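You operate a simulated robot arm through the tools that you are given. There is no shell and no other tool. Be economical: measure what you need, move in short steps, check, and stop when the job is done.

The job below is to be done with a simulated two-armed robot. You get a single attempt, and the scene is never put back.

JOB
Work the slab chocolate to the card's heat; lay the striped sheet on.
Fine: first move the green mould off the slab to the tapping block; orange paddle back; no clots. Set down upright: orange paddle.

It is judged by the outcome, as a careful person would: the job done as asked, and still so three seconds after it is handed in. It fails if anything else is knocked over, pushed out of place, dropped, spilled or broken. Flat cloth is picked up by pressing the open fingertips on it (5 to 10 N) and closing them slowly along it; thin cloth reads only 2 to 8 mm in the jaws.

ROBOT AND FRAMES
Two 7-joint arms with two-finger grippers on one trunk, on a base that drives. Base frame: it is fixed to the floor where the robot stands at the start and does not move with it; the origin is under the middle of the robot, x ahead of it, y to its left, z up; the surface under the hand at the start is at about z = 88. Units: cm, degrees, N and s.
The left shoulder is at the start at [6.4, 17.5, 112.7], the right one opposite. With the tool pointing down near the work surface each hand reaches from about 24 to 86 cm from the robot's upright axis, wherever it stands, measured 20 degrees to its own side. Places, roughly: chocolate on the slab [60, 0, 90]; green bonbon mould (23x10x5 cm) [50, -10, 90]; slab thermometer [80, 20, 100]; top of the marble slab [60, 0, 90]; top of the tapping block [50, 50, 90]. Payload 2.94 kg a hand.
The tool frame of a hand sits at the grasp point between the pads (the TCP): z along the fingers, y along the line on which they close. The tips reach 3 cm beyond it. Largest opening 13.8 cm; the body of the gripper starts 10.9 cm behind the TCP.
Orientation is told as [roll, pitch, yaw] about the base's x, y, z axes, in that order, counted from this pose: with the fingers straight down and closing along the base's y, the tool's x points along the base's -x, its y along +y and its z along -z.

CONTROLS
- The arms move only by the tool jog_arm. It takes "left_series", "right_series" or both (then of equal length, played together; a hand with none holds still); each is a list of rows, each a list of 7 numbers: the shift along the tool's x, y, z in cm, then the turn, a rotation vector about the tool's x, y, z in degrees, then the opening, from 0 (shut) to 1 (fully open). In form: [[x, y, z, rx, ry, rz, gripper], ...]. A call has 1 to 10 rows; each row shifts and turns the commanded pose from where the row before left it, along the tool's axes as they then stand. Each row takes 0.2 s and may step no farther than 5 cm and 8.6 degrees from the row before; otherwise, or with a gripper value out of range, the whole call is refused. A pose out of reach is approached as far as the arm can. The call stops where the force on the tool passes 40 N (or 10 N more than at its start, if that is more) or the arm is blocked; 0.2 s more then pass. Each finger halts on what it meets, pressing with about 44 N; the grip force reading is that of the motor and also rises with nothing between the fingers. The clock runs only during rows and for 0.2 s after the last one: add rows that do not move to give the fingers time. It gives the time, the measured TCP pose, the force on the tool (base axes), the opening and the grip force at its end, in the units of the frame above (readings bear some noise), with the torque about the TCP (base axes, N m) and any sound that the robot's microphone picked up.
- Cameras (640 x 400 px; columns grow to the right, rows downward): "scene" is now at [15.41, -0.44, 159.93]; the picture's right is [-0.07, -1.00, 0.00], its down [-0.77, 0.05, -0.64] and it looks along [0.63, -0.04, -0.77] (base axes); focal length 277 px, centre (320, 200). "left" rides on the left gripper at [7.1, -1.9, -14.6] in its tool frame; the picture's right is [0.26, 0.97, 0.00], its down [-0.85, 0.23, -0.48] and it looks along [-0.46, 0.12, 0.88] (tool axes); focal length 280 px, centre (320, 200). "right" rides on the right gripper at [7.1, 1.9, -14.6] in its tool frame; the picture's right is [-0.26, 0.97, 0.00], its down [-0.85, -0.23, -0.48] and it looks along [-0.46, -0.12, 0.88] (tool axes); focal length 280 px, centre (320, 200). There is no depth. A picture from a camera that has moved, and an enlarged one, comes with that camera's place and axes in the base frame and with its lens.
- camera(camera): a new picture of that camera. The clock stands still meanwhile.
- raise_lower(by): slides the trunk up (or, below 0, down) by that many cm; the arms and the scene camera ride with it, the base frame stays. It gives what a move gives, with no picture.
- drive_base(legs): drives the robot by 1 to 6 legs, each [ahead, turn to the left] in cm and degrees, along the robot's own axes; the way and the turn of a leg run together, so that a leg with both is an arc; at most 150 cm and 180 degrees a leg. The arms and the cameras ride along, it lands a little off, and it stops where it bumps. It gives what a move gives.
- turn_head(pan, tilt): turns the head with the scene camera to pan (to the left, within 120 degrees either way) and tilt (down, from -29 to 69), counted from straight ahead of the robot. It gives what a move gives.
- inspect(camera, box): a new picture of the part [left, top, right, bottom] of that camera's present view, enlarged. The clock stands still meanwhile.
- hand_in(): hands the job in; it is judged then, once.

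Work in short steps. Places have to be worked out from the pictures, the camera data and where the tool is seen: move nearer, look again, correct. Check each grasp and each placing, and mend what went wrong. You have 120 turns and 88 pictures in all, those below and enlarged ones among them. Open the grippers and draw the arms clear of the work before you hand the job in, unless the task says otherwise; then end with one line.

The tools are called after "Request:" by a JSON object that holds its "op" and its "data". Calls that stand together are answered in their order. jog_arm: Moves the arms, as the interface text tells. Its arguments: {"type":"object","properties":{"left_series":{"type":"array","items":{"type":"array","items":{"type":"number"}}},"right_series":{"type":"array","items":{"type":"array","items":{"type":"number"}}}},"required":[]} The other tools are called the same way: raise_lower (by) slides the trunk up or down; drive_base (legs) drives the base; turn_head (pan, tilt) turns the head that bears the scene camera; camera (camera) takes a picture; inspect (camera, box) takes an enlarged picture of a part of a camera's view; hand_in () hands the job in.

At the start:

```text
time_s: 0.0
left_position: [59.74, 37.71, 118.12]
left_ee_rot: [0.1, -0.1, 0.1]
left_contact_force: [-0.3, -0.5, 0.1]
left_torque: [0.0, 0.03, -0.03]
left_width: 13.78
left_grip_force: 0.1
right_position: [58.68, -3.82, 118.15]
right_ee_rot: [0.0, 0.1, 0.0]
right_contact_force: [-0.5, 0.0, -0.3]
right_torque: [-0.02, -0.02, -0.02]
right_width: 13.81
right_grip_force: 0.0
trunk travel left (down, up): [-30.0, 43.4]
robot x, y, heading: [-0.05, -0.06, 0.1]
head pan, tilt: [-3.8, 50.5]
```

scene: 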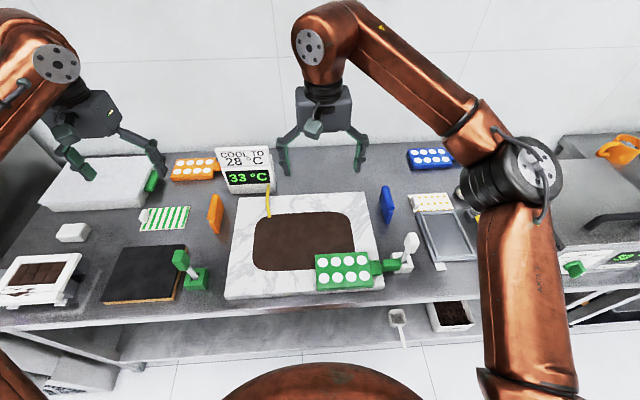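
right: 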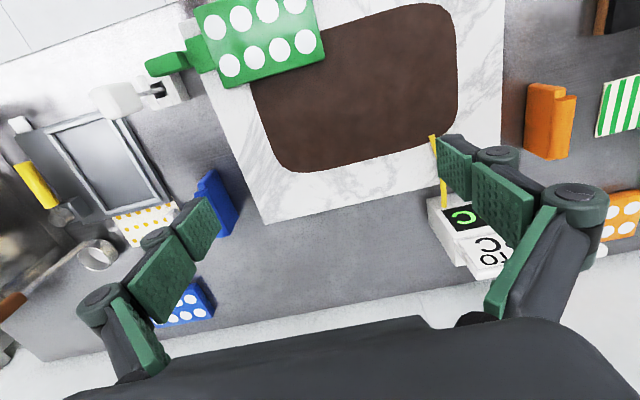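
left: 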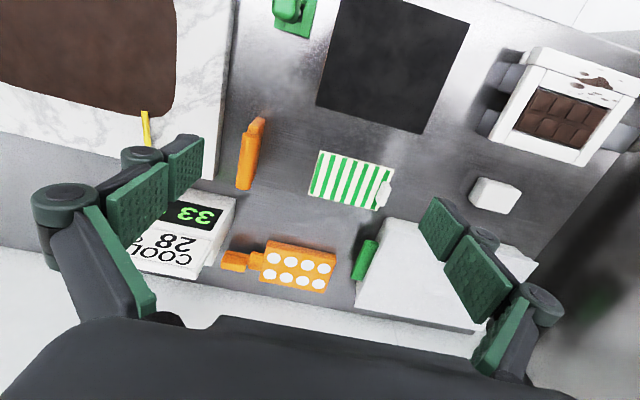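

I'll look closer at the mould, the paddle, the tapping block and the thermometer before moving.

Request:
{"op": "inspect", "data": {"camera": "scene", "box": [200, 130, 440, 310]}}

Request:
{"op": "inspect", "data": {"camera": "scene", "box": [0, 140, 240, 310]}}

Request:
{"op": "inspect", "data": {"camera": "left", "box": [200, 80, 440, 300]}}

```text
2.22 times, centred on (320, 220) of scene
camera zoom: at [15.41, -0.44, 159.93], right [-0.07, -1.0, 0.0], down [-0.77, 0.05, -0.64], along [0.63, -0.04, -0.77], focal length 615 px, centre (320, 156)
```

zoom: 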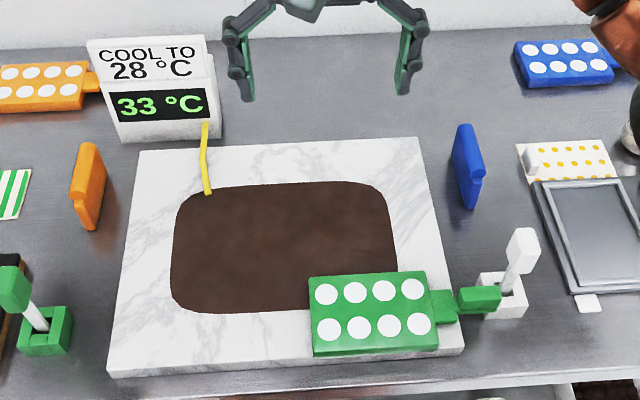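

```text
2.35 times, centred on (120, 225) of scene
camera zoom: at [15.41, -0.44, 159.93], right [-0.07, -1.0, 0.0], down [-0.77, 0.05, -0.64], along [0.63, -0.04, -0.77], focal length 651 px, centre (791, 141)
```

zoom: 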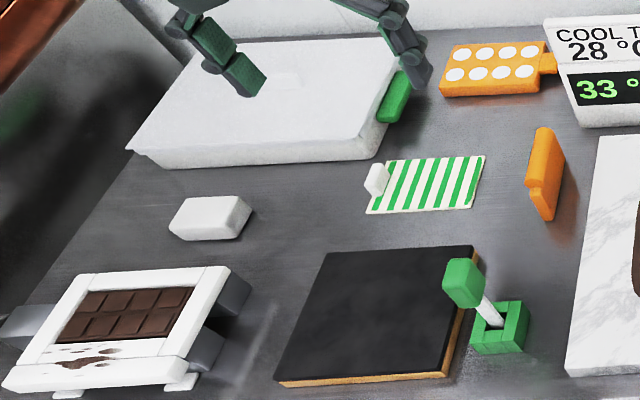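

```text
1.82 times, centred on (320, 190) of left
camera zoom: at [52.72, 35.82, 132.76], right [-0.26, 0.96, 0.0], down [0.85, 0.23, 0.48], along [0.46, 0.12, -0.88], focal length 510 px, centre (320, 218)
```

zoom: 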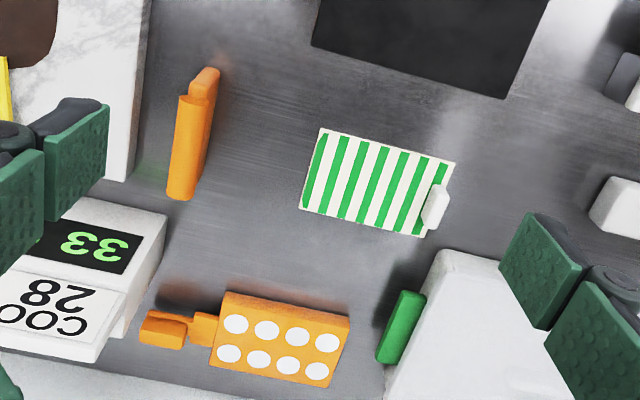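

The mould body is about 14 x 9 cm, centred near [46, -8], with its handle toward -y. I'll clear the right hand to the right and bring the left hand over the mould.

Request:
{"op": "jog_arm", "data": {"left_series": [[1.37, -4.59, 0, 0, 0, 0, 1], [1.37, -4.59, 0, 0, 0, 0, 1], [1.37, -4.59, 0, 0, 0, 0, 1], [1.37, -4.59, 0, 0, 0, 0, 1], [1.37, -4.59, 0, 0, 0, 0, 1], [1.37, -4.59, 0, 0, 0, 0, 1], [1.37, -4.59, 0, 0, 0, 0, 1], [1.37, -4.59, 0, 0, 0, 0, 1], [1.37, -4.59, 0, 0, 0, 0, 1], [1.37, -4.59, 0, 0, 0, 0, 1]], "right_series": [[1.5, -4.5, 0, 0, 0, 0, 1], [1.5, -4.5, 0, 0, 0, 0, 1], [1.5, -4.5, 0, 0, 0, 0, 1], [1.5, -4.5, 0, 0, 0, 0, 1], [1.5, -4.5, 0, 0, 0, 0, 1], [1.5, -4.5, 0, 0, 0, 0, 1], [1.5, -4.5, 0, 0, 0, 0, 1], [1.5, -4.5, 0, 0, 0, 0, 1], [1.5, -4.5, 0, 0, 0, 0, 1], [0, 0, 0, 0, 0, 0, 1]]}}

Request:
{"op": "jog_arm", "data": {"left_series": [[0, 0, 0, 0, 0, -8.5, 1], [0, 0, 0, 0, 0, -8.5, 1], [0, 0, 0, 0, 0, -8.5, 1], [0, 0, 0, 0, 0, -8.5, 1], [0, 0, 0, 0, 0, -8.5, 1], [0, 0, 0, 0, 0, -8.5, 1], [0, 0, 0, 0, 0, -8.5, 1], [0, 0, 0, 0, 0, -8.5, 1], [0, 0, 0, 0, 0, -8.5, 1], [0, 0, 0, 0, 0, -8.5, 1]]}}

Request:
{"op": "camera", "data": {"camera": "left"}}

Request:
{"op": "camera", "data": {"camera": "scene"}}

```text
time_s: 2.2
left_position: [46.11, -8.5, 118.13]
left_ee_rot: [0.1, 0.0, 0.1]
left_contact_force: [0.8, 0.5, -0.3]
left_torque: [0.04, 0.02, 0.0]
left_width: 13.79
left_grip_force: 0.1
right_position: [45.16, -44.68, 117.86]
right_ee_rot: [0.1, 0.1, 0.2]
right_contact_force: [0.5, -0.1, 0.1]
right_torque: [0.0, 0.02, -0.01]
right_width: 13.8
right_grip_force: 0.0
trunk travel left (down, up): [-30.0, 43.4]
robot x, y, heading: [-0.44, -0.26, -0.2]
head pan, tilt: [-3.8, 50.5]
```

```text
time_s: 4.4
left_position: [45.84, -8.29, 118.37]
left_ee_rot: [-0.2, 0.1, 85.2]
left_contact_force: [-0.3, -0.1, 0.1]
left_torque: [0.03, -0.08, 0.0]
left_width: 13.81
left_grip_force: 0.1
right_position: [44.8, -44.59, 118.28]
right_ee_rot: [0.1, -0.1, 0.1]
right_contact_force: [0.0, -0.3, 0.7]
right_torque: [0.04, -0.04, 0.0]
right_width: 13.79
right_grip_force: 0.0
trunk travel left (down, up): [-30.0, 43.4]
robot x, y, heading: [0.07, 0.03, -0.0]
head pan, tilt: [-3.8, 50.5]
```

```text
81 pictures are left
camera left: at [47.18, -15.52, 132.92], right [-0.98, -0.18, 0.0], down [-0.16, 0.86, 0.48], along [-0.08, 0.47, -0.88], focal length 280 px, centre (320, 200)
```

left: 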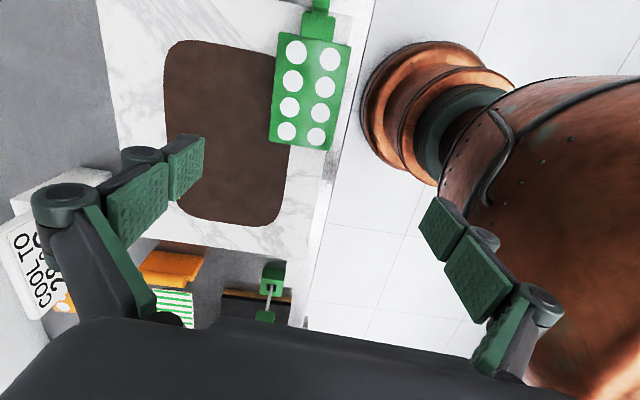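

```text
80 pictures are left
camera scene: at [15.09, -0.61, 159.99], right [-0.07, -1.0, 0.0], down [-0.77, 0.05, -0.64], along [0.64, -0.04, -0.77], focal length 277 px, centre (320, 200)
```

scene: 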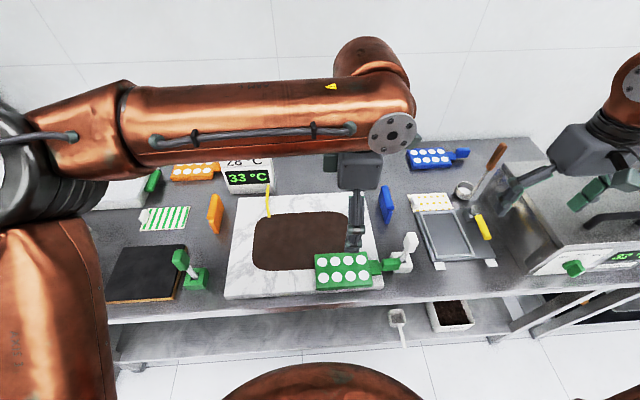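

The two cameras disagree by about 2 cm, so I'll finish the yaw, go part way down toward [47, -9] and look again.

Request:
{"op": "jog_arm", "data": {"left_series": [[0, 0, 0, 0, 0, -4.8, 1], [1, -1, 4, 0, 0, 0, 1], [0, 0, 4.5, 0, 0, 0, 1], [0, 0, 4.5, 0, 0, 0, 1], [0, 0, 0, 0, 0, 0, 1]]}}

Request:
{"op": "camera", "data": {"camera": "left"}}

Request:
{"op": "inspect", "data": {"camera": "scene", "box": [260, 160, 440, 300]}}

```text
time_s: 5.6
left_position: [47.04, -9.41, 105.26]
left_ee_rot: [-0.1, 0.0, 90.0]
left_contact_force: [0.3, -0.3, 0.4]
left_torque: [0.0, 0.01, 0.02]
left_width: 13.81
left_grip_force: 0.1
right_position: [45.07, -44.39, 118.04]
right_ee_rot: [0.1, 0.0, 0.0]
right_contact_force: [0.0, -0.2, -0.2]
right_torque: [0.0, -0.02, 0.0]
right_width: 13.79
right_grip_force: 0.0
trunk travel left (down, up): [-30.0, 43.4]
robot x, y, heading: [0.16, -0.18, 0.3]
head pan, tilt: [-3.8, 50.5]
```

```text
79 pictures are left
camera left: at [49.0, -16.46, 119.86], right [-0.97, -0.26, 0.0], down [-0.23, 0.85, 0.48], along [-0.12, 0.46, -0.88], focal length 280 px, centre (320, 200)
```

left: 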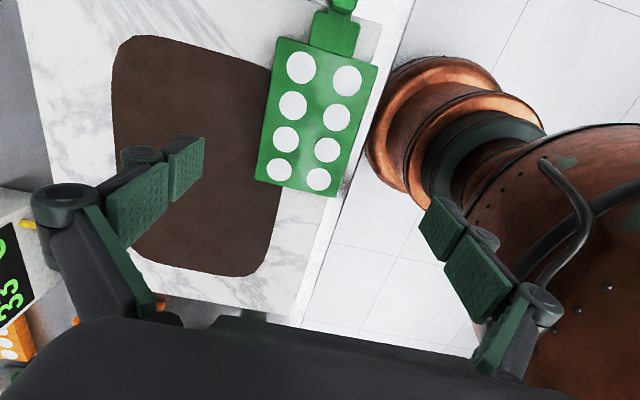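

```text
2.86 times, centred on (350, 230) of scene
camera zoom: at [15.34, -0.54, 159.94], right [-0.07, -1.0, 0.0], down [-0.77, 0.05, -0.64], along [0.64, -0.04, -0.77], focal length 790 px, centre (234, 114)
```

zoom: 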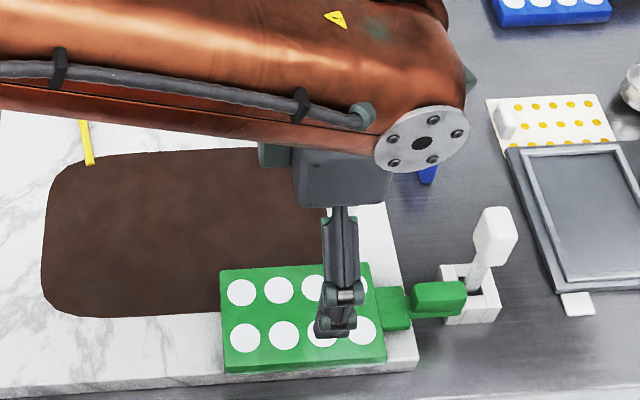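

The near view puts the mould centre near [48, -9.4]; I'll shift there and lower to about z = 96, then check height and clearance.

Request:
{"op": "jog_arm", "data": {"left_series": [[0, -0.8, 3, 0, 0, 0, 1], [0, 0, 3, 0, 0, 0, 1], [0, 0, 3, 0, 0, 0, 1], [0, 0, 0, 0, 0, 0, 1]]}}

Request:
{"op": "camera", "data": {"camera": "left"}}

Request:
{"op": "inspect", "data": {"camera": "scene", "box": [290, 210, 410, 300]}}

```text
time_s: 6.6
left_position: [47.82, -9.32, 96.22]
left_ee_rot: [0.0, 0.0, 89.9]
left_contact_force: [0.4, 0.5, -0.9]
left_torque: [0.01, -0.01, -0.02]
left_width: 13.79
left_grip_force: 0.1
right_position: [45.14, -44.43, 118.04]
right_ee_rot: [0.1, 0.0, 0.0]
right_contact_force: [0.1, 0.5, 0.2]
right_torque: [-0.02, -0.02, -0.02]
right_width: 13.81
right_grip_force: 0.1
trunk travel left (down, up): [-30.0, 43.4]
robot x, y, heading: [-0.18, -0.1, -0.3]
head pan, tilt: [-3.8, 50.5]
```

```text
77 pictures are left
camera left: at [49.78, -16.42, 110.82], right [-0.97, -0.26, 0.0], down [-0.23, 0.85, 0.48], along [-0.12, 0.46, -0.88], focal length 280 px, centre (320, 200)
```

left: 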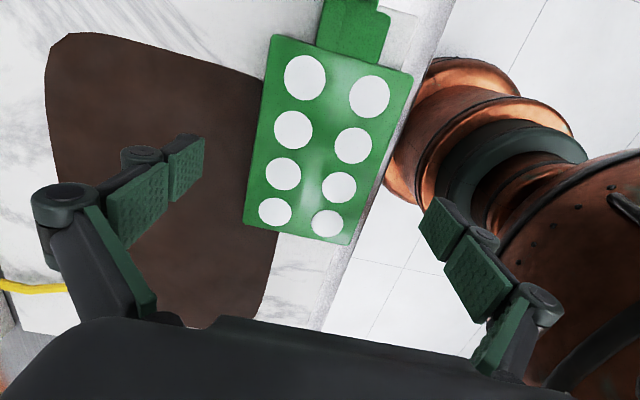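

```text
4.44 times, centred on (350, 255) of scene
camera zoom: at [15.34, -0.53, 159.94], right [-0.07, -1.0, 0.0], down [-0.77, 0.05, -0.64], along [0.64, -0.04, -0.77], focal length 1230 px, centre (187, -44)
```

zoom: 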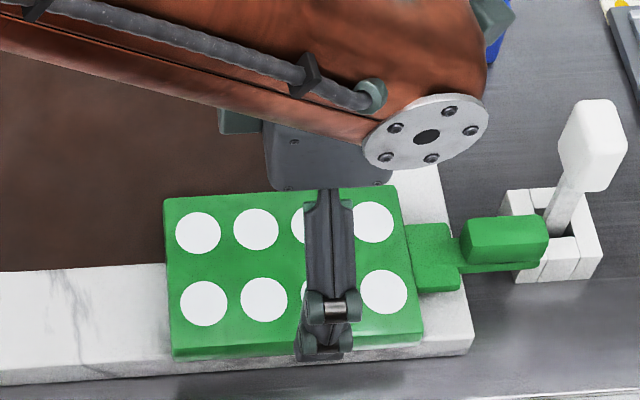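

I'll nudge to the centre, lower to about z = 93.7 and close on the mould.

Request:
{"op": "jog_arm", "data": {"left_series": [[0.6, -0.4, 1.3, 0, 0, 0, 1], [0, 0, 1.2, 0, 0, 0, 1], [0, 0, 0, 0, 0, 0, 0.85], [0, 0, 0, 0, 0, 0, 0.7], [0, 0, 0, 0, 0, 0, 0.55], [0, 0, 0, 0, 0, 0, 0.5], [0, 0, 0, 0, 0, 0, 0.5]]}}

Request:
{"op": "camera", "data": {"camera": "left"}}

```text
time_s: 8.2
left_position: [48.4, -9.92, 93.61]
left_ee_rot: [0.0, -0.1, 89.9]
left_contact_force: [-0.3, -0.3, 0.5]
left_torque: [0.03, -0.01, 0.02]
left_width: 6.92
left_grip_force: 0.0
right_position: [45.11, -44.46, 118.07]
right_ee_rot: [0.1, 0.1, 0.0]
right_contact_force: [-0.2, 0.0, 0.1]
right_torque: [-0.02, -0.01, 0.0]
right_width: 13.8
right_grip_force: 0.1
trunk travel left (down, up): [-30.0, 43.4]
robot x, y, heading: [-0.06, 0.06, 0.1]
head pan, tilt: [-3.8, 50.5]
```

```text
75 pictures are left
camera left: at [50.23, -17.02, 108.29], right [-0.97, -0.26, 0.0], down [-0.23, 0.85, 0.48], along [-0.12, 0.46, -0.88], focal length 280 px, centre (320, 200)
```

left: 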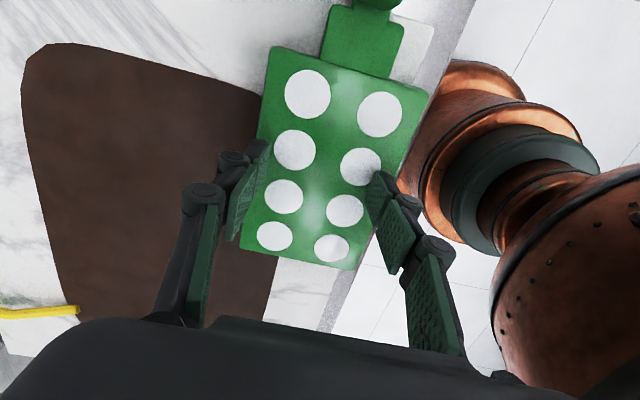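

The fingers closed above the mould, so its top is near z = 90 (10 x 15 cm body, centre about [48, -9]). I'll reopen, grip at y ≈ -13, clear of the chocolate, and descend in small steps.

Request:
{"op": "jog_arm", "data": {"left_series": [[0, 0, 0, 0, 0, 0, 0.8], [0, 0, 0, 0, 0, 0, 1], [0, 0, 0, 0, 0, 0, 1], [3.1, 0.4, 0, 0, 0, 0, 1], [0, 0, 0, 0, 0, 0, 1]]}}

Request:
{"op": "camera", "data": {"camera": "left"}}

```text
time_s: 9.4
left_position: [47.98, -12.85, 93.79]
left_ee_rot: [0.1, 0.0, 89.9]
left_contact_force: [1.0, -0.2, 0.5]
left_torque: [-0.04, 0.03, 0.0]
left_width: 13.79
left_grip_force: 0.0
right_position: [45.09, -44.3, 118.17]
right_ee_rot: [-0.1, 0.1, 0.0]
right_contact_force: [-0.1, 0.5, -0.6]
right_torque: [-0.07, -0.01, -0.02]
right_width: 13.79
right_grip_force: 0.0
trunk travel left (down, up): [-30.0, 43.4]
robot x, y, heading: [0.01, -0.65, 0.1]
head pan, tilt: [-3.8, 50.5]
```

```text
74 pictures are left
camera left: at [49.86, -19.95, 108.3], right [-0.97, -0.26, 0.0], down [-0.23, 0.85, 0.48], along [-0.12, 0.46, -0.88], focal length 280 px, centre (320, 200)
```

left: 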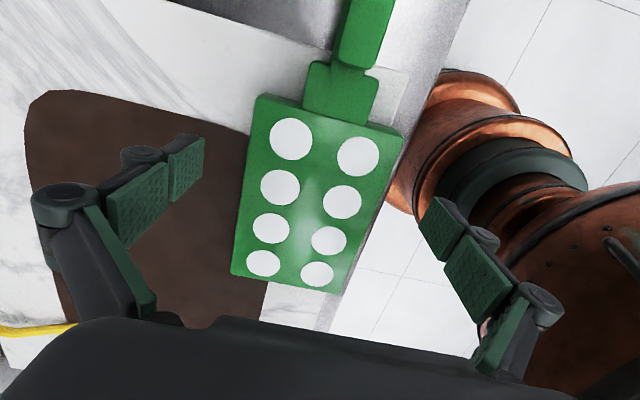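

I'll shift 1.7 cm farther from the chocolate, then descend about 4 cm in small steps, watching the force.

Request:
{"op": "jog_arm", "data": {"left_series": [[1.7, 0, 0, 0, 0, 0, 1], [0, 0, 1.5, 0, 0, 0, 1], [0, 0, 1.5, 0, 0, 0, 1], [0, 0, 0.8, 0, 0, 0, 1], [0, 0, 0, 0, 0, 0, 1]]}}

Request:
{"op": "camera", "data": {"camera": "left"}}

```text
time_s: 10.6
left_position: [47.95, -14.72, 89.92]
left_ee_rot: [-0.1, 0.0, 89.8]
left_contact_force: [0.2, 0.3, -0.9]
left_torque: [-0.01, 0.02, 0.02]
left_width: 13.78
left_grip_force: 0.1
right_position: [45.13, -44.55, 118.01]
right_ee_rot: [0.1, 0.0, 0.0]
right_contact_force: [-0.2, 2.3, -0.6]
right_torque: [0.02, 0.0, 0.02]
right_width: 13.79
right_grip_force: 0.1
trunk travel left (down, up): [-30.0, 43.4]
robot x, y, heading: [-0.29, 0.38, 0.2]
head pan, tilt: [-3.8, 50.5]
```

```text
73 pictures are left
camera left: at [49.83, -21.78, 104.42], right [-0.97, -0.26, 0.0], down [-0.23, 0.85, 0.48], along [-0.12, 0.46, -0.88], focal length 280 px, centre (320, 200)
```

left: 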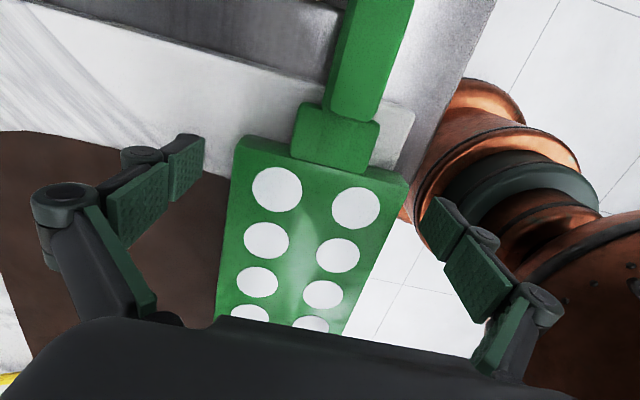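

The mould width in the view puts its top near z = 89.3, so the tips are now beside it. Closing.

Request:
{"op": "jog_arm", "data": {"left_series": [[0, 0, 0, 0, 0, 0, 0.85], [0, 0, 0, 0, 0, 0, 0.75], [0, 0, 0, 0, 0, 0, 0.68], [0, 0, 0, 0, 0, 0, 0.6], [0, 0, 0, 0, 0, 0, 0.5], [0, 0, 0, 0, 0, 0, 0.5], [0, 0, 0, 0, 0, 0, 0.5]]}}

Request:
{"op": "camera", "data": {"camera": "left"}}

```text
time_s: 12.4
left_position: [48.06, -14.75, 90.2]
left_ee_rot: [-0.4, 0.1, 89.9]
left_contact_force: [-3.3, 5.3, 12.3]
left_torque: [0.09, -0.37, 0.2]
left_width: 9.93
left_grip_force: 44.4
right_position: [45.11, -44.39, 118.07]
right_ee_rot: [0.0, -0.1, 0.0]
right_contact_force: [-0.5, 0.9, 0.1]
right_torque: [0.02, -0.02, 0.0]
right_width: 13.82
right_grip_force: 0.0
trunk travel left (down, up): [-30.0, 43.4]
robot x, y, heading: [-0.01, -0.18, 0.0]
head pan, tilt: [-3.8, 50.5]
stopped in row 7 (left hand): the force on the tool passed its limit at 41 N (the readings are from after the stop); the commanded pose is now the measured one
```

```text
72 pictures are left
camera left: at [49.93, -21.77, 104.84], right [-0.97, -0.26, -0.01], down [-0.23, 0.85, 0.47], along [-0.12, 0.46, -0.88], focal length 280 px, centre (320, 200)
```

left: 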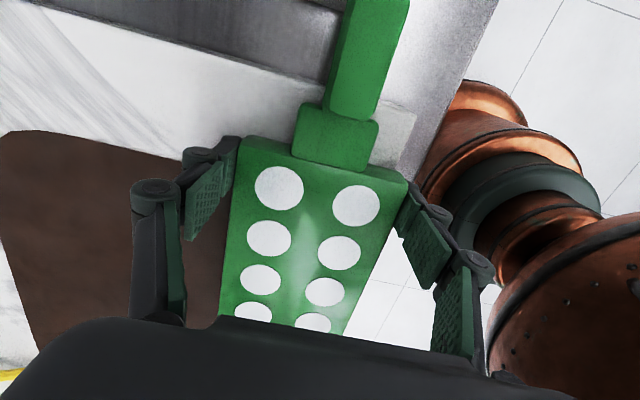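

Gripped at 9.9 cm. Lifting straight up in steps.

Request:
{"op": "jog_arm", "data": {"left_series": [[0, 0, -1, 0, 0, 0, 0.5], [0, 0, -2, 0, 0, 0, 0.5], [0, 0, -4, 0, 0, 0, 0.5], [0, 0, -4.5, 0, 0, 0, 0.5], [0, 0, -4.5, 0, 0, 0, 0.5], [0, 0, 0, 0, 0, 0, 0.5]]}}

Request:
{"op": "camera", "data": {"camera": "scene"}}

```text
time_s: 13.8
left_position: [48.18, -14.76, 106.27]
left_ee_rot: [-0.3, 0.2, 90.0]
left_contact_force: [0.5, 0.8, -1.6]
left_torque: [-0.05, 0.0, 0.0]
left_width: 9.9
left_grip_force: 44.4
right_position: [45.29, -44.46, 117.95]
right_ee_rot: [0.1, 0.1, 0.1]
right_contact_force: [-0.5, 0.1, -1.3]
right_torque: [0.03, 0.0, -0.02]
right_width: 13.8
right_grip_force: 0.1
trunk travel left (down, up): [-30.0, 43.4]
robot x, y, heading: [-0.16, 0.35, -0.3]
head pan, tilt: [-3.8, 50.5]
```

```text
71 pictures are left
camera scene: at [15.46, -0.63, 159.92], right [-0.07, -1.0, 0.0], down [-0.77, 0.05, -0.64], along [0.63, -0.04, -0.77], focal length 277 px, centre (320, 200)
```

scene: 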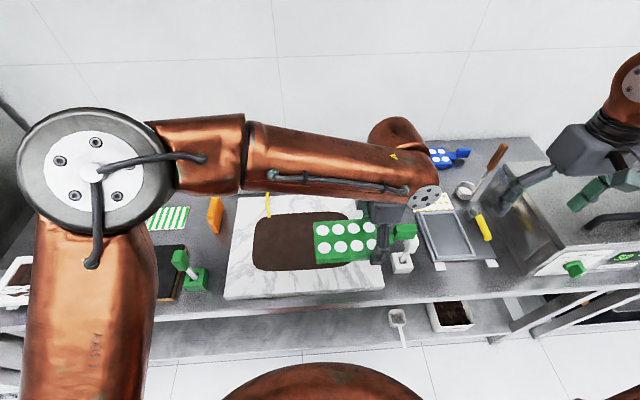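

The mould is up and level. I'll carry it over toward the block, then turn so the handle faces the robot (clear of the green spatula).

Request:
{"op": "jog_arm", "data": {"left_series": [[-4.7, 0, -0.4, 0, 0, 0, 0.5], [-4.7, 0, -0.4, 0, 0, 0, 0.5], [-4.7, 0, -0.4, 0, 0, 0, 0.5], [-4.7, 0, -0.4, 0, 0, 0, 0.5], [-4.7, 0, -0.4, 0, 0, 0, 0.5], [-4.7, 0, -0.4, 0, 0, 0, 0.5], [-4.7, 0, -0.4, 0, 0, 0, 0.5], [-4.7, 0, -0.4, 0, 0, 0, 0.5], [-4.7, 0, -0.4, 0, 0, 0, 0.5], [-4.7, 0, -0.4, 0, 0, 0, 0.5]]}}

Request:
{"op": "jog_arm", "data": {"left_series": [[-4.5, 0, 0, 0, 0, 0, 0.5], [-4.5, 0, 0, 0, 0, 0, 0.5], [-4.5, 0, 0, 0, 0, 0, 0.5], [0, 0, 0, 0, 0, 8.5, 0.5], [0, 0, 0, 0, 0, 8.5, 0.5], [0, 0, 0, 0, 0, 8.5, 0.5], [0, 0, 0, 0, 0, 8.5, 0.5], [0, 0, 0, 0, 0, 8.5, 0.5], [0, 0, 0, 0, 0, 8.5, 0.5], [0, 0, 0, 0, 0, 8.5, 0.5]]}}

Request:
{"op": "jog_arm", "data": {"left_series": [[0, 0, 0, 0, 0, 8.2, 0.5], [0, 0, 0, 0, 0, 8.2, 0.5], [0, 0, 0, 0, 0, 7.1, 0.5], [0, 0, 0, 0, 0, 7, 0.5], [0, 0, 0, 0, 0, 0, 0.5]]}}

Request:
{"op": "camera", "data": {"camera": "left"}}

Request:
{"op": "camera", "data": {"camera": "scene"}}

```text
time_s: 16.0
left_position: [48.18, 32.68, 109.92]
left_ee_rot: [-0.2, 0.2, 89.8]
left_contact_force: [0.6, 0.4, -0.5]
left_torque: [-0.08, -0.03, 0.05]
left_width: 9.91
left_grip_force: 44.3
right_position: [44.98, -44.28, 118.13]
right_ee_rot: [0.0, 0.0, -0.1]
right_contact_force: [-0.1, 1.0, 1.0]
right_torque: [-0.08, 0.0, 0.02]
right_width: 13.8
right_grip_force: 0.1
trunk travel left (down, up): [-30.0, 43.4]
robot x, y, heading: [-0.02, -0.18, 0.1]
head pan, tilt: [-3.8, 50.5]
```

```text
time_s: 18.2
left_position: [48.18, 46.04, 109.87]
left_ee_rot: [-0.4, -0.2, 30.2]
left_contact_force: [0.1, 0.5, -2.4]
left_torque: [-0.02, 0.08, -0.01]
left_width: 9.92
left_grip_force: 44.0
right_position: [45.1, -44.35, 118.09]
right_ee_rot: [0.0, 0.0, -0.1]
right_contact_force: [0.8, -0.3, 0.3]
right_torque: [0.01, 0.01, -0.01]
right_width: 13.79
right_grip_force: 0.0
trunk travel left (down, up): [-30.0, 43.4]
robot x, y, heading: [-0.03, -0.09, 0.0]
head pan, tilt: [-3.8, 50.5]
```

```text
time_s: 19.4
left_position: [48.21, 45.84, 109.86]
left_ee_rot: [-0.1, -0.4, -0.1]
left_contact_force: [-0.5, -0.4, -1.2]
left_torque: [0.02, 0.1, 0.0]
left_width: 9.9
left_grip_force: 43.5
right_position: [45.04, -44.34, 118.17]
right_ee_rot: [0.0, 0.1, 0.1]
right_contact_force: [0.0, 0.2, 0.4]
right_torque: [-0.01, 0.02, -0.03]
right_width: 13.81
right_grip_force: 0.1
trunk travel left (down, up): [-30.0, 43.4]
robot x, y, heading: [-0.19, -0.05, 0.2]
head pan, tilt: [-3.8, 50.5]
```

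```text
70 pictures are left
camera left: at [41.02, 44.02, 124.43], right [-0.26, 0.97, -0.01], down [0.85, 0.23, 0.48], along [0.47, 0.12, -0.88], focal length 280 px, centre (320, 200)
```

left: 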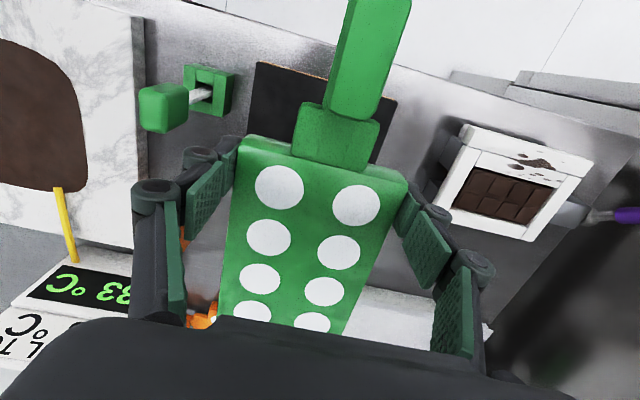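

```text
69 pictures are left
camera scene: at [15.4, -0.47, 159.93], right [-0.07, -1.0, 0.0], down [-0.77, 0.05, -0.64], along [0.64, -0.04, -0.77], focal length 277 px, centre (320, 200)
```

scene: 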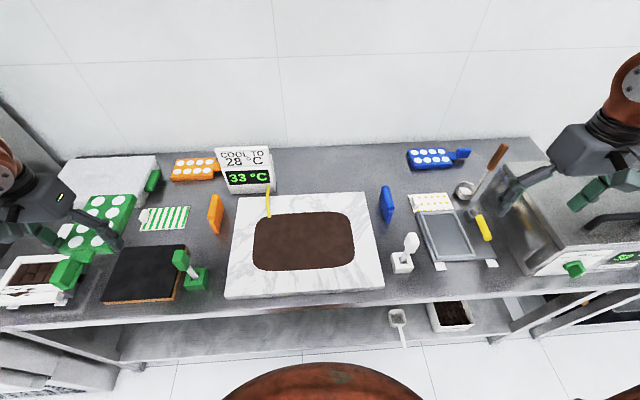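

The block measures x 44.5–60.5, y 36.7–54.8. I'll shift 1.4 cm toward the robot and lower to just above it.

Request:
{"op": "jog_arm", "data": {"left_series": [[1.4, 0, 3, 0, 0, 0, 0.5], [0, 0, 4, 0, 0, 0, 0.5], [0, 0, 4, 0, 0, 0, 0.5], [0, 0, 4, 0, 0, 0, 0.5], [0, 0, 0, 0, 0, 0, 0.5]]}}

Request:
{"op": "inspect", "data": {"camera": "scene", "box": [0, 160, 220, 320]}}

Request:
{"op": "camera", "data": {"camera": "left"}}

```text
time_s: 20.6
left_position: [46.81, 45.89, 94.74]
left_ee_rot: [-0.1, -0.4, -0.1]
left_contact_force: [0.6, -0.1, -2.2]
left_torque: [0.03, 0.08, 0.0]
left_width: 9.92
left_grip_force: 44.1
right_position: [45.11, -44.35, 118.04]
right_ee_rot: [0.1, 0.1, 0.0]
right_contact_force: [-0.7, 0.1, -0.8]
right_torque: [0.03, -0.02, 0.03]
right_width: 13.81
right_grip_force: 0.0
trunk travel left (down, up): [-30.0, 43.4]
robot x, y, heading: [0.24, 0.17, 0.2]
head pan, tilt: [-3.8, 50.5]
```

```text
2.50 times, centred on (110, 240) of scene
camera zoom: at [15.33, -0.51, 159.95], right [-0.07, -1.0, 0.0], down [-0.77, 0.05, -0.64], along [0.64, -0.04, -0.77], focal length 692 px, centre (845, 100)
```

zoom: 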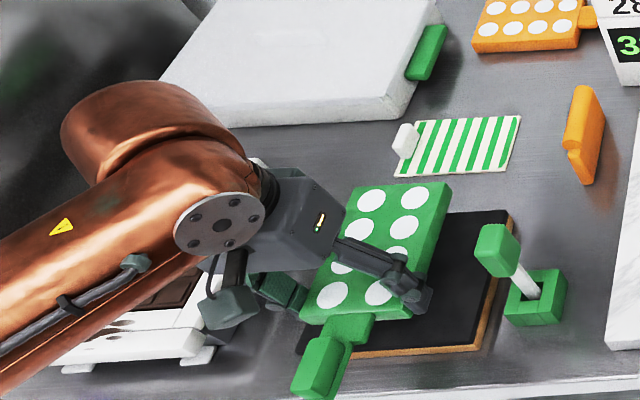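

```text
67 pictures are left
camera left: at [39.69, 43.93, 109.38], right [-0.26, 0.97, -0.01], down [0.85, 0.23, 0.48], along [0.47, 0.12, -0.88], focal length 280 px, centre (320, 200)
```

left: 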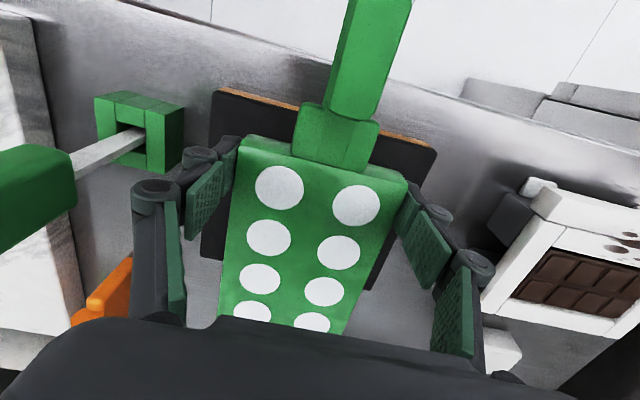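

Well aligned, block top at about z = 87. Lowering slowly until contact.

Request:
{"op": "jog_arm", "data": {"left_series": [[0, 0, 2, 0, 0, 0, 0.5], [0, 0, 1, 0, 0, 0, 0.5], [0, 0, 0.5, 0, 0, 0, 0.5], [0, 0, 0.3, 0, 0, 0, 0.5], [0, 0, 0, 0, 0, 0, 0.5]]}}

```text
time_s: 21.8
left_position: [46.86, 45.95, 91.11]
left_ee_rot: [-0.3, -0.2, -0.1]
left_contact_force: [0.3, -0.4, -1.5]
left_torque: [0.02, 0.09, 0.0]
left_width: 9.9
left_grip_force: 44.6
right_position: [45.2, -44.33, 118.05]
right_ee_rot: [0.0, 0.1, 0.0]
right_contact_force: [-0.3, -0.9, 0.1]
right_torque: [-0.03, -0.02, -0.02]
right_width: 13.83
right_grip_force: 0.0
trunk travel left (down, up): [-30.0, 43.4]
robot x, y, heading: [0.02, -0.01, 0.2]
head pan, tilt: [-3.8, 50.5]
```

Request:
{"op": "jog_arm", "data": {"left_series": [[0, 0, 0.3, 0, 0, 0, 0.5], [0, 0, 0.3, 0, 0, 0, 0.5], [0, 0, 0.3, 0, 0, 0, 0.5], [0, 0, 0, 0, 0, 0, 0.5]]}}

```text
time_s: 22.8
left_position: [46.83, 45.78, 90.24]
left_ee_rot: [-0.1, -0.4, -0.1]
left_contact_force: [0.1, 1.1, 5.5]
left_torque: [0.44, 0.19, 0.02]
left_width: 9.89
left_grip_force: 43.9
right_position: [45.13, -44.49, 118.12]
right_ee_rot: [0.1, 0.0, 0.0]
right_contact_force: [0.4, 0.1, -0.3]
right_torque: [0.02, 0.0, -0.01]
right_width: 13.79
right_grip_force: 0.0
trunk travel left (down, up): [-30.0, 43.4]
robot x, y, heading: [0.04, 0.26, -0.0]
head pan, tilt: [-3.8, 50.5]
```

Contact at 5.5 N. I'll press a touch more, open slowly, and rise clear.

Request:
{"op": "jog_arm", "data": {"left_series": [[0, 0, 0.1, 0, 0, 0, 0.5], [0, 0, 0, 0, 0, 0, 0.78], [0, 0, 0, 0, 0, 0, 0.85], [0, 0, 0, 0, 0, 0, 0.95], [0, 0, 0, 0, 0, 0, 1], [0, 0, -4, 0, 0, 0, 1], [0, 0, -5, 0, 0, 0, 1], [0, 0, -5, 0, 0, 0, 1], [0, 0, -5, 0, 0, 0, 1], [0, 0, 0, 0, 0, 0, 1]]}}

Request:
{"op": "inspect", "data": {"camera": "scene", "box": [0, 160, 240, 320]}}

```text
time_s: 25.0
left_position: [46.67, 45.78, 109.09]
left_ee_rot: [-0.2, -0.2, -0.1]
left_contact_force: [1.2, 0.2, -0.2]
left_torque: [0.0, 0.02, 0.03]
left_width: 13.81
left_grip_force: 0.1
right_position: [45.15, -44.38, 118.07]
right_ee_rot: [-0.1, -0.1, 0.1]
right_contact_force: [0.4, -0.4, -0.8]
right_torque: [-0.01, -0.03, -0.02]
right_width: 13.82
right_grip_force: 0.1
trunk travel left (down, up): [-30.0, 43.4]
robot x, y, heading: [-0.17, 0.34, -0.2]
head pan, tilt: [-3.8, 50.5]
```

```text
2.50 times, centred on (120, 240) of scene
camera zoom: at [15.39, -0.43, 159.93], right [-0.07, -1.0, 0.0], down [-0.77, 0.05, -0.64], along [0.64, -0.04, -0.77], focal length 692 px, centre (820, 100)
```

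zoom: 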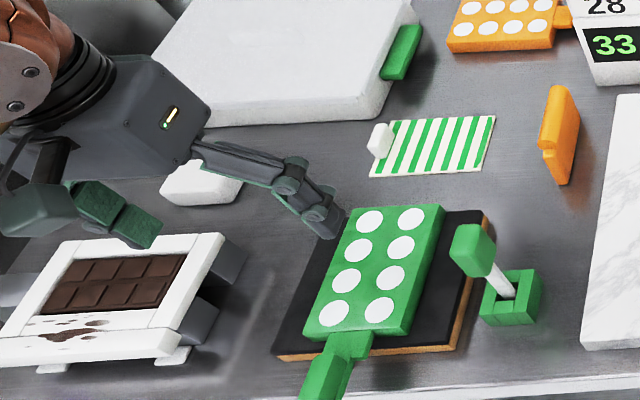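

The mould sits well on the block. Now I move the left hand over the orange paddle and look.

Request:
{"op": "jog_arm", "data": {"left_series": [[-3.6, -2.8, 0, 0, 0, 0, 1], [-3.6, -2.8, 0, 0, 0, 0, 1], [-3.6, -2.8, 0, 0, 0, 0, 1], [-3.6, -2.8, 0, 0, 0, 0, 1], [-3.6, -2.8, 0, 0, 0, 0, 1], [-3.6, -2.8, 0, 0, 0, 0, 1], [0, 0, 0, 0, 0, 0, 1]]}}

Request:
{"op": "camera", "data": {"camera": "left"}}

Request:
{"op": "inspect", "data": {"camera": "scene", "box": [180, 140, 300, 240]}}

```text
time_s: 26.6
left_position: [68.45, 29.1, 109.46]
left_ee_rot: [-0.2, -0.4, -0.1]
left_contact_force: [-0.3, 0.4, 0.5]
left_torque: [-0.05, -0.03, 0.0]
left_width: 13.81
left_grip_force: 0.1
right_position: [45.11, -44.42, 118.06]
right_ee_rot: [0.0, -0.1, 0.0]
right_contact_force: [0.4, 0.5, -0.1]
right_torque: [-0.05, -0.03, -0.01]
right_width: 13.81
right_grip_force: 0.0
trunk travel left (down, up): [-30.0, 43.4]
robot x, y, heading: [-0.13, -0.18, -0.0]
head pan, tilt: [-3.8, 50.5]
```

```text
65 pictures are left
camera left: at [61.2, 27.26, 123.87], right [-0.26, 0.97, -0.01], down [0.85, 0.23, 0.48], along [0.47, 0.12, -0.88], focal length 280 px, centre (320, 200)
```

left: 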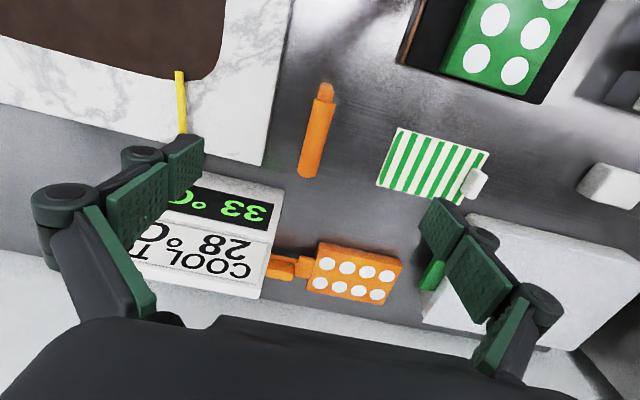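

```text
4.00 times, centred on (240, 190) of scene
camera zoom: at [15.3, -0.34, 159.95], right [-0.07, -1.0, 0.0], down [-0.77, 0.05, -0.64], along [0.64, -0.04, -0.77], focal length 1107 px, centre (640, 240)
```

zoom: 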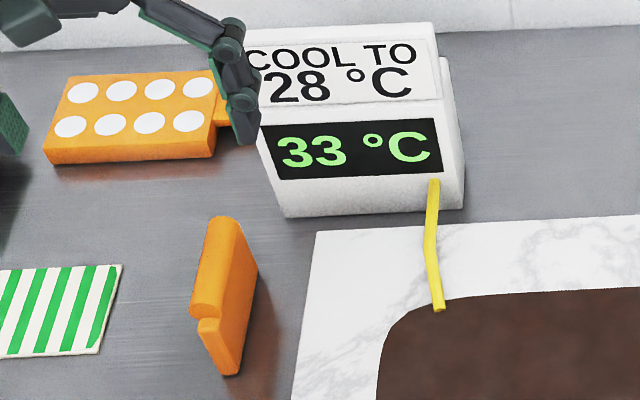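

The paddle stands along x, near [70, 29], about 9 cm tall with its top at z ≈ 94. I'll lower to z ≈ 100 for a closer look.

Request:
{"op": "jog_arm", "data": {"left_series": [[-1.8, -0.1, 3, 0, 0, 0, 1], [0, 0, 3, 0, 0, 0, 1], [0, 0, 3, 0, 0, 0, 1], [0, 0, 0, 0, 0, 0, 1]]}}

Request:
{"op": "camera", "data": {"camera": "left"}}

Request:
{"op": "inspect", "data": {"camera": "scene", "box": [180, 140, 300, 240]}}

```text
time_s: 27.6
left_position: [70.14, 28.88, 100.3]
left_ee_rot: [-0.2, -0.4, -0.1]
left_contact_force: [-0.3, 0.4, -0.1]
left_torque: [0.02, -0.06, -0.01]
left_width: 13.8
left_grip_force: 0.0
right_position: [44.98, -44.46, 118.21]
right_ee_rot: [0.1, 0.0, -0.1]
right_contact_force: [-0.1, 0.3, 0.3]
right_torque: [0.01, 0.01, -0.03]
right_width: 13.8
right_grip_force: 0.1
trunk travel left (down, up): [-30.0, 43.4]
robot x, y, heading: [-0.28, 0.23, 0.2]
head pan, tilt: [-3.8, 50.5]
```

```text
63 pictures are left
camera left: at [62.95, 27.05, 114.84], right [-0.26, 0.97, -0.01], down [0.85, 0.23, 0.48], along [0.47, 0.12, -0.88], focal length 280 px, centre (320, 200)
```

left: 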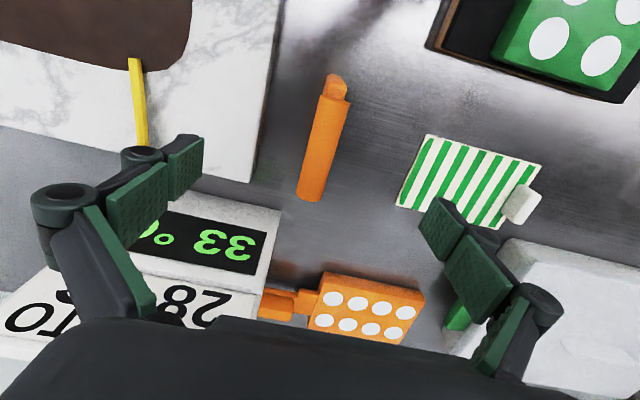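

```text
4.00 times, centred on (240, 190) of scene
camera zoom: at [15.32, -0.51, 159.95], right [-0.07, -1.0, 0.0], down [-0.77, 0.05, -0.64], along [0.64, -0.04, -0.77], focal length 1107 px, centre (640, 240)
```

zoom: 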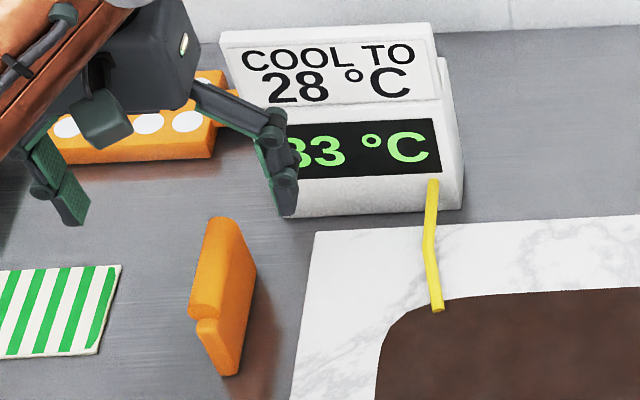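

The paddle is centred at [70.1, 28.9], turned about +2.5°. I'll match the yaw, descend, and close gently.

Request:
{"op": "jog_arm", "data": {"left_series": [[0, 0, 3, 0, 0, -2.5, 1], [0, 0, 3, 0, 0, 0, 1], [0, 0, 2.3, 0, 0, 0, 1], [0, 0, 0, 0, 0, 0, 1]]}}

Request:
{"op": "camera", "data": {"camera": "left"}}

```text
time_s: 28.6
left_position: [70.15, 28.91, 91.95]
left_ee_rot: [-0.2, -0.3, 2.4]
left_contact_force: [0.2, -0.5, -0.4]
left_torque: [0.0, -0.05, 0.0]
left_width: 13.77
left_grip_force: 0.1
right_position: [44.89, -44.5, 117.98]
right_ee_rot: [0.1, 0.0, 0.0]
right_contact_force: [-0.8, 0.1, -0.2]
right_torque: [0.04, -0.01, 0.01]
right_width: 13.82
right_grip_force: 0.1
trunk travel left (down, up): [-30.0, 43.4]
robot x, y, heading: [0.13, 0.0, -0.0]
head pan, tilt: [-3.8, 50.5]
```

```text
61 pictures are left
camera left: at [63.11, 26.67, 106.53], right [-0.3, 0.95, -0.01], down [0.84, 0.27, 0.48], along [0.46, 0.14, -0.88], focal length 280 px, centre (320, 200)
```

left: 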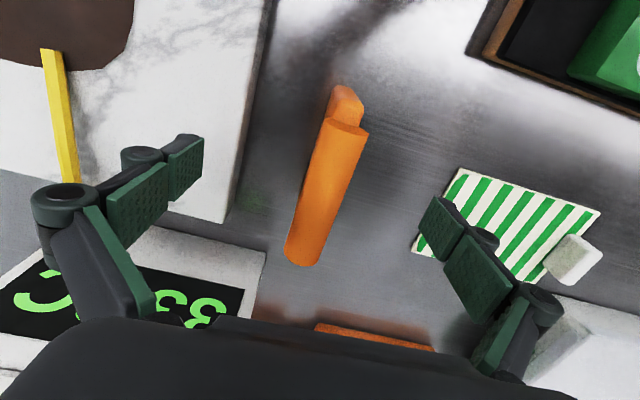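

Aligned; I'll lower 1.2 cm more and close.

Request:
{"op": "jog_arm", "data": {"left_series": [[0, 0, 1.2, 0, 0, 0, 1], [0, 0, 0, 0, 0, 0, 0.8], [0, 0, 0, 0, 0, 0, 0.6], [0, 0, 0, 0, 0, 0, 0.4], [0, 0, 0, 0, 0, 0, 0.25], [0, 0, 0, 0, 0, 0, 0.15], [0, 0, 0, 0, 0, 0, 0.1], [0, 0, 0, 0, 0, 0, 0.1]]}}

Request:
{"op": "camera", "data": {"camera": "left"}}

```text
time_s: 30.4
left_position: [70.23, 28.95, 90.71]
left_ee_rot: [-0.2, -0.4, 2.4]
left_contact_force: [-0.5, -0.1, -0.1]
left_torque: [-0.02, -0.05, -0.02]
left_width: 2.17
left_grip_force: 13.5
right_position: [44.98, -44.39, 118.01]
right_ee_rot: [0.1, 0.1, 0.0]
right_contact_force: [0.0, -0.2, 0.6]
right_torque: [-0.01, -0.01, 0.02]
right_width: 13.78
right_grip_force: 0.0
trunk travel left (down, up): [-30.0, 43.4]
robot x, y, heading: [-0.23, 0.02, 0.1]
head pan, tilt: [-3.8, 50.5]
```

```text
60 pictures are left
camera left: at [63.17, 26.66, 105.32], right [-0.3, 0.95, -0.01], down [0.84, 0.27, 0.48], along [0.46, 0.14, -0.88], focal length 280 px, centre (320, 200)
```

left: 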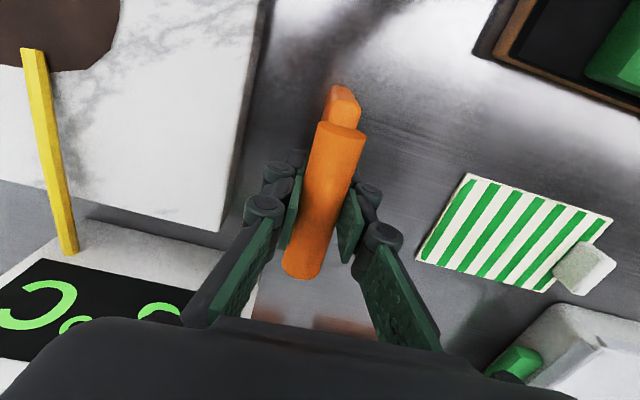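

Width 2.17 cm and the grip is on. I'll squeeze fully (return pose: [70.2, 28.95, 90.7], yaw 2.4) and lift.

Request:
{"op": "jog_arm", "data": {"left_series": [[0, 0, 0, 0, 0, 0, 0], [0, 0, 0, 0, 0, 0, 0], [0, 0, 0, 0, 0, 0, 0]]}}

Request:
{"op": "jog_arm", "data": {"left_series": [[0, 0, -1, 0, 0, 0, 0], [0, 0, -3, 0, 0, 0, 0], [0, 0, -4, 0, 0, 0, 0], [0, 0, -4, 0, 0, 0, 0], [0, 0, 0, 0, 0, 0, 0]]}}

Request:
{"op": "camera", "data": {"camera": "scene"}}

Request:
{"op": "camera", "data": {"camera": "left"}}

```text
time_s: 31.2
left_position: [70.24, 28.89, 90.81]
left_ee_rot: [-0.2, -0.2, 2.4]
left_contact_force: [-0.4, 1.2, 0.1]
left_torque: [0.01, -0.04, -0.01]
left_width: 2.09
left_grip_force: 44.3
right_position: [45.17, -44.46, 118.06]
right_ee_rot: [-0.1, 0.0, 0.0]
right_contact_force: [-1.1, -0.3, 0.4]
right_torque: [-0.02, -0.02, 0.02]
right_width: 13.8
right_grip_force: 0.0
trunk travel left (down, up): [-30.0, 43.4]
robot x, y, heading: [-0.15, 0.25, 0.1]
head pan, tilt: [-3.8, 50.5]
```

```text
time_s: 32.4
left_position: [70.09, 28.99, 102.66]
left_ee_rot: [-0.2, -0.3, 2.4]
left_contact_force: [-0.6, 0.5, -0.4]
left_torque: [-0.01, -0.02, -0.05]
left_width: 2.09
left_grip_force: 44.2
right_position: [45.16, -44.41, 118.05]
right_ee_rot: [0.0, 0.0, 0.0]
right_contact_force: [0.2, 0.6, 0.3]
right_torque: [0.02, 0.03, -0.03]
right_width: 13.81
right_grip_force: 0.1
trunk travel left (down, up): [-30.0, 43.4]
robot x, y, heading: [0.16, 0.04, 0.1]
head pan, tilt: [-3.8, 50.5]
```

```text
59 pictures are left
camera scene: at [15.48, -0.44, 159.92], right [-0.07, -1.0, 0.0], down [-0.77, 0.05, -0.64], along [0.63, -0.04, -0.77], focal length 277 px, centre (320, 200)
```

scene: 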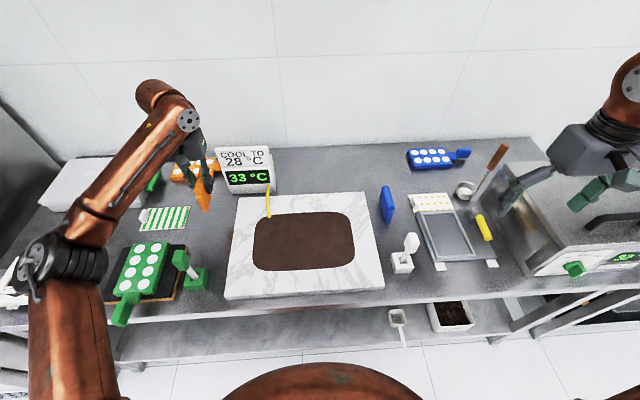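

```text
58 pictures are left
camera left: at [63.03, 26.75, 117.26], right [-0.3, 0.95, -0.01], down [0.84, 0.27, 0.48], along [0.46, 0.14, -0.88], focal length 280 px, centre (320, 200)
```

left: 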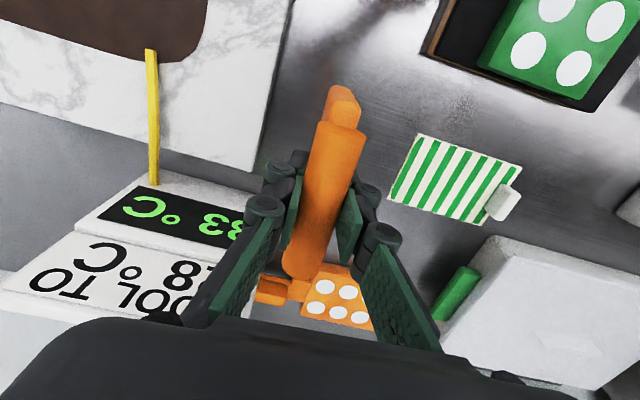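

The paddle is held firmly and upright. Moving over the chocolate (x back first to stay clear of the probe), yaw squared to 0.

Request:
{"op": "jog_arm", "data": {"left_series": [[0, 0, 0, 0, 0, 2.4, 0], [5, 0, 0, 0, 0, 0, 0], [5, 0, 0, 0, 0, 0, 0], [0, -4.8, 0, 0, 0, 0, 0], [0, -4.8, 0, 0, 0, 0, 0], [0, -4.8, 0, 0, 0, 0, 0], [0, -4.8, 0, 0, 0, 0, 0], [0, -4.8, 0, 0, 0, 0, 0], [0, 0, 4, 0, 0, 0, 0], [0, 0, 2, 0, 0, 0, 0]]}}

Request:
{"op": "camera", "data": {"camera": "left"}}

Request:
{"op": "inspect", "data": {"camera": "scene", "box": [200, 130, 400, 310]}}

```text
time_s: 34.6
left_position: [60.31, 4.76, 96.73]
left_ee_rot: [-0.1, -0.4, -0.1]
left_contact_force: [-0.2, 0.0, -0.9]
left_torque: [0.04, 0.0, 0.01]
left_width: 2.11
left_grip_force: 44.1
right_position: [45.06, -44.53, 118.02]
right_ee_rot: [0.2, 0.2, 0.0]
right_contact_force: [0.3, 0.8, 0.6]
right_torque: [0.07, -0.02, 0.01]
right_width: 13.8
right_grip_force: 0.0
trunk travel left (down, up): [-30.0, 43.4]
robot x, y, heading: [0.25, -0.28, 0.1]
head pan, tilt: [-3.8, 50.5]
```

```text
57 pictures are left
camera left: at [53.1, 2.85, 111.29], right [-0.26, 0.97, 0.0], down [0.85, 0.23, 0.48], along [0.46, 0.12, -0.88], focal length 280 px, centre (320, 200)
```

left: 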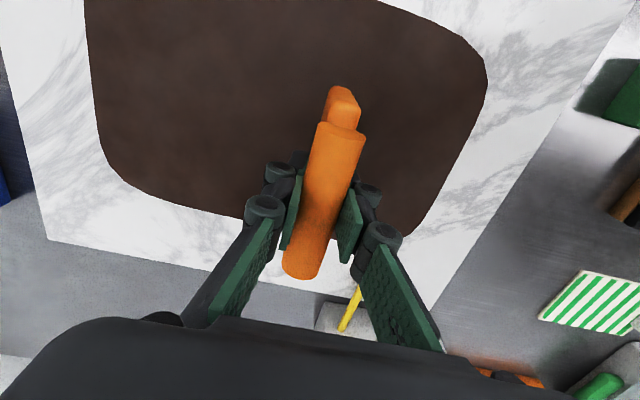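

```text
2.22 times, centred on (300, 220) of scene
camera zoom: at [15.4, -0.66, 159.94], right [-0.07, -1.0, 0.0], down [-0.77, 0.05, -0.64], along [0.64, -0.04, -0.77], focal length 615 px, centre (364, 156)
```

zoom: 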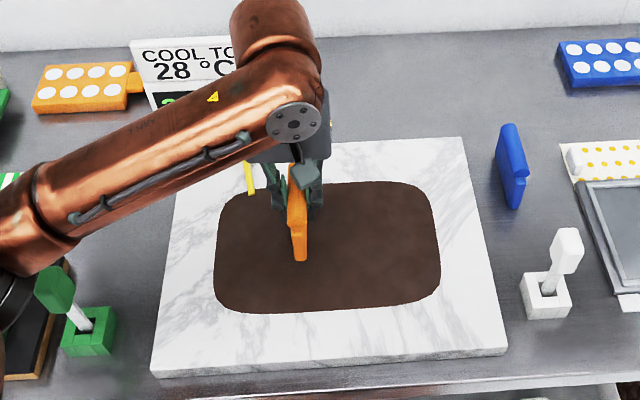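

The chocolate spans about x 50–70, y -14 to 17. I'll lower the blade gently at [56, 8] until it just touches the slab.

Request:
{"op": "jog_arm", "data": {"left_series": [[3.5, 3, 1, 0, 0, 0, 0], [0, 0, 1, 0, 0, 0, 0], [0, 0, 1, 0, 0, 0, 0], [0, 0, 0.4, 0, 0, 0, 0], [0, 0, 0, 0, 0, 0, 0]]}}

```text
time_s: 35.8
left_position: [56.8, 7.86, 93.9]
left_ee_rot: [-0.3, -0.7, 0.0]
left_contact_force: [3.5, -0.3, 25.4]
left_torque: [-0.11, 0.82, -0.06]
left_width: 2.08
left_grip_force: 43.9
right_position: [44.98, -44.43, 118.11]
right_ee_rot: [0.1, 0.0, 0.1]
right_contact_force: [0.5, -0.2, 0.3]
right_torque: [-0.02, -0.02, 0.03]
right_width: 13.79
right_grip_force: 0.1
trunk travel left (down, up): [-30.0, 43.4]
robot x, y, heading: [0.13, -0.06, -0.1]
head pan, tilt: [-3.8, 50.5]
```

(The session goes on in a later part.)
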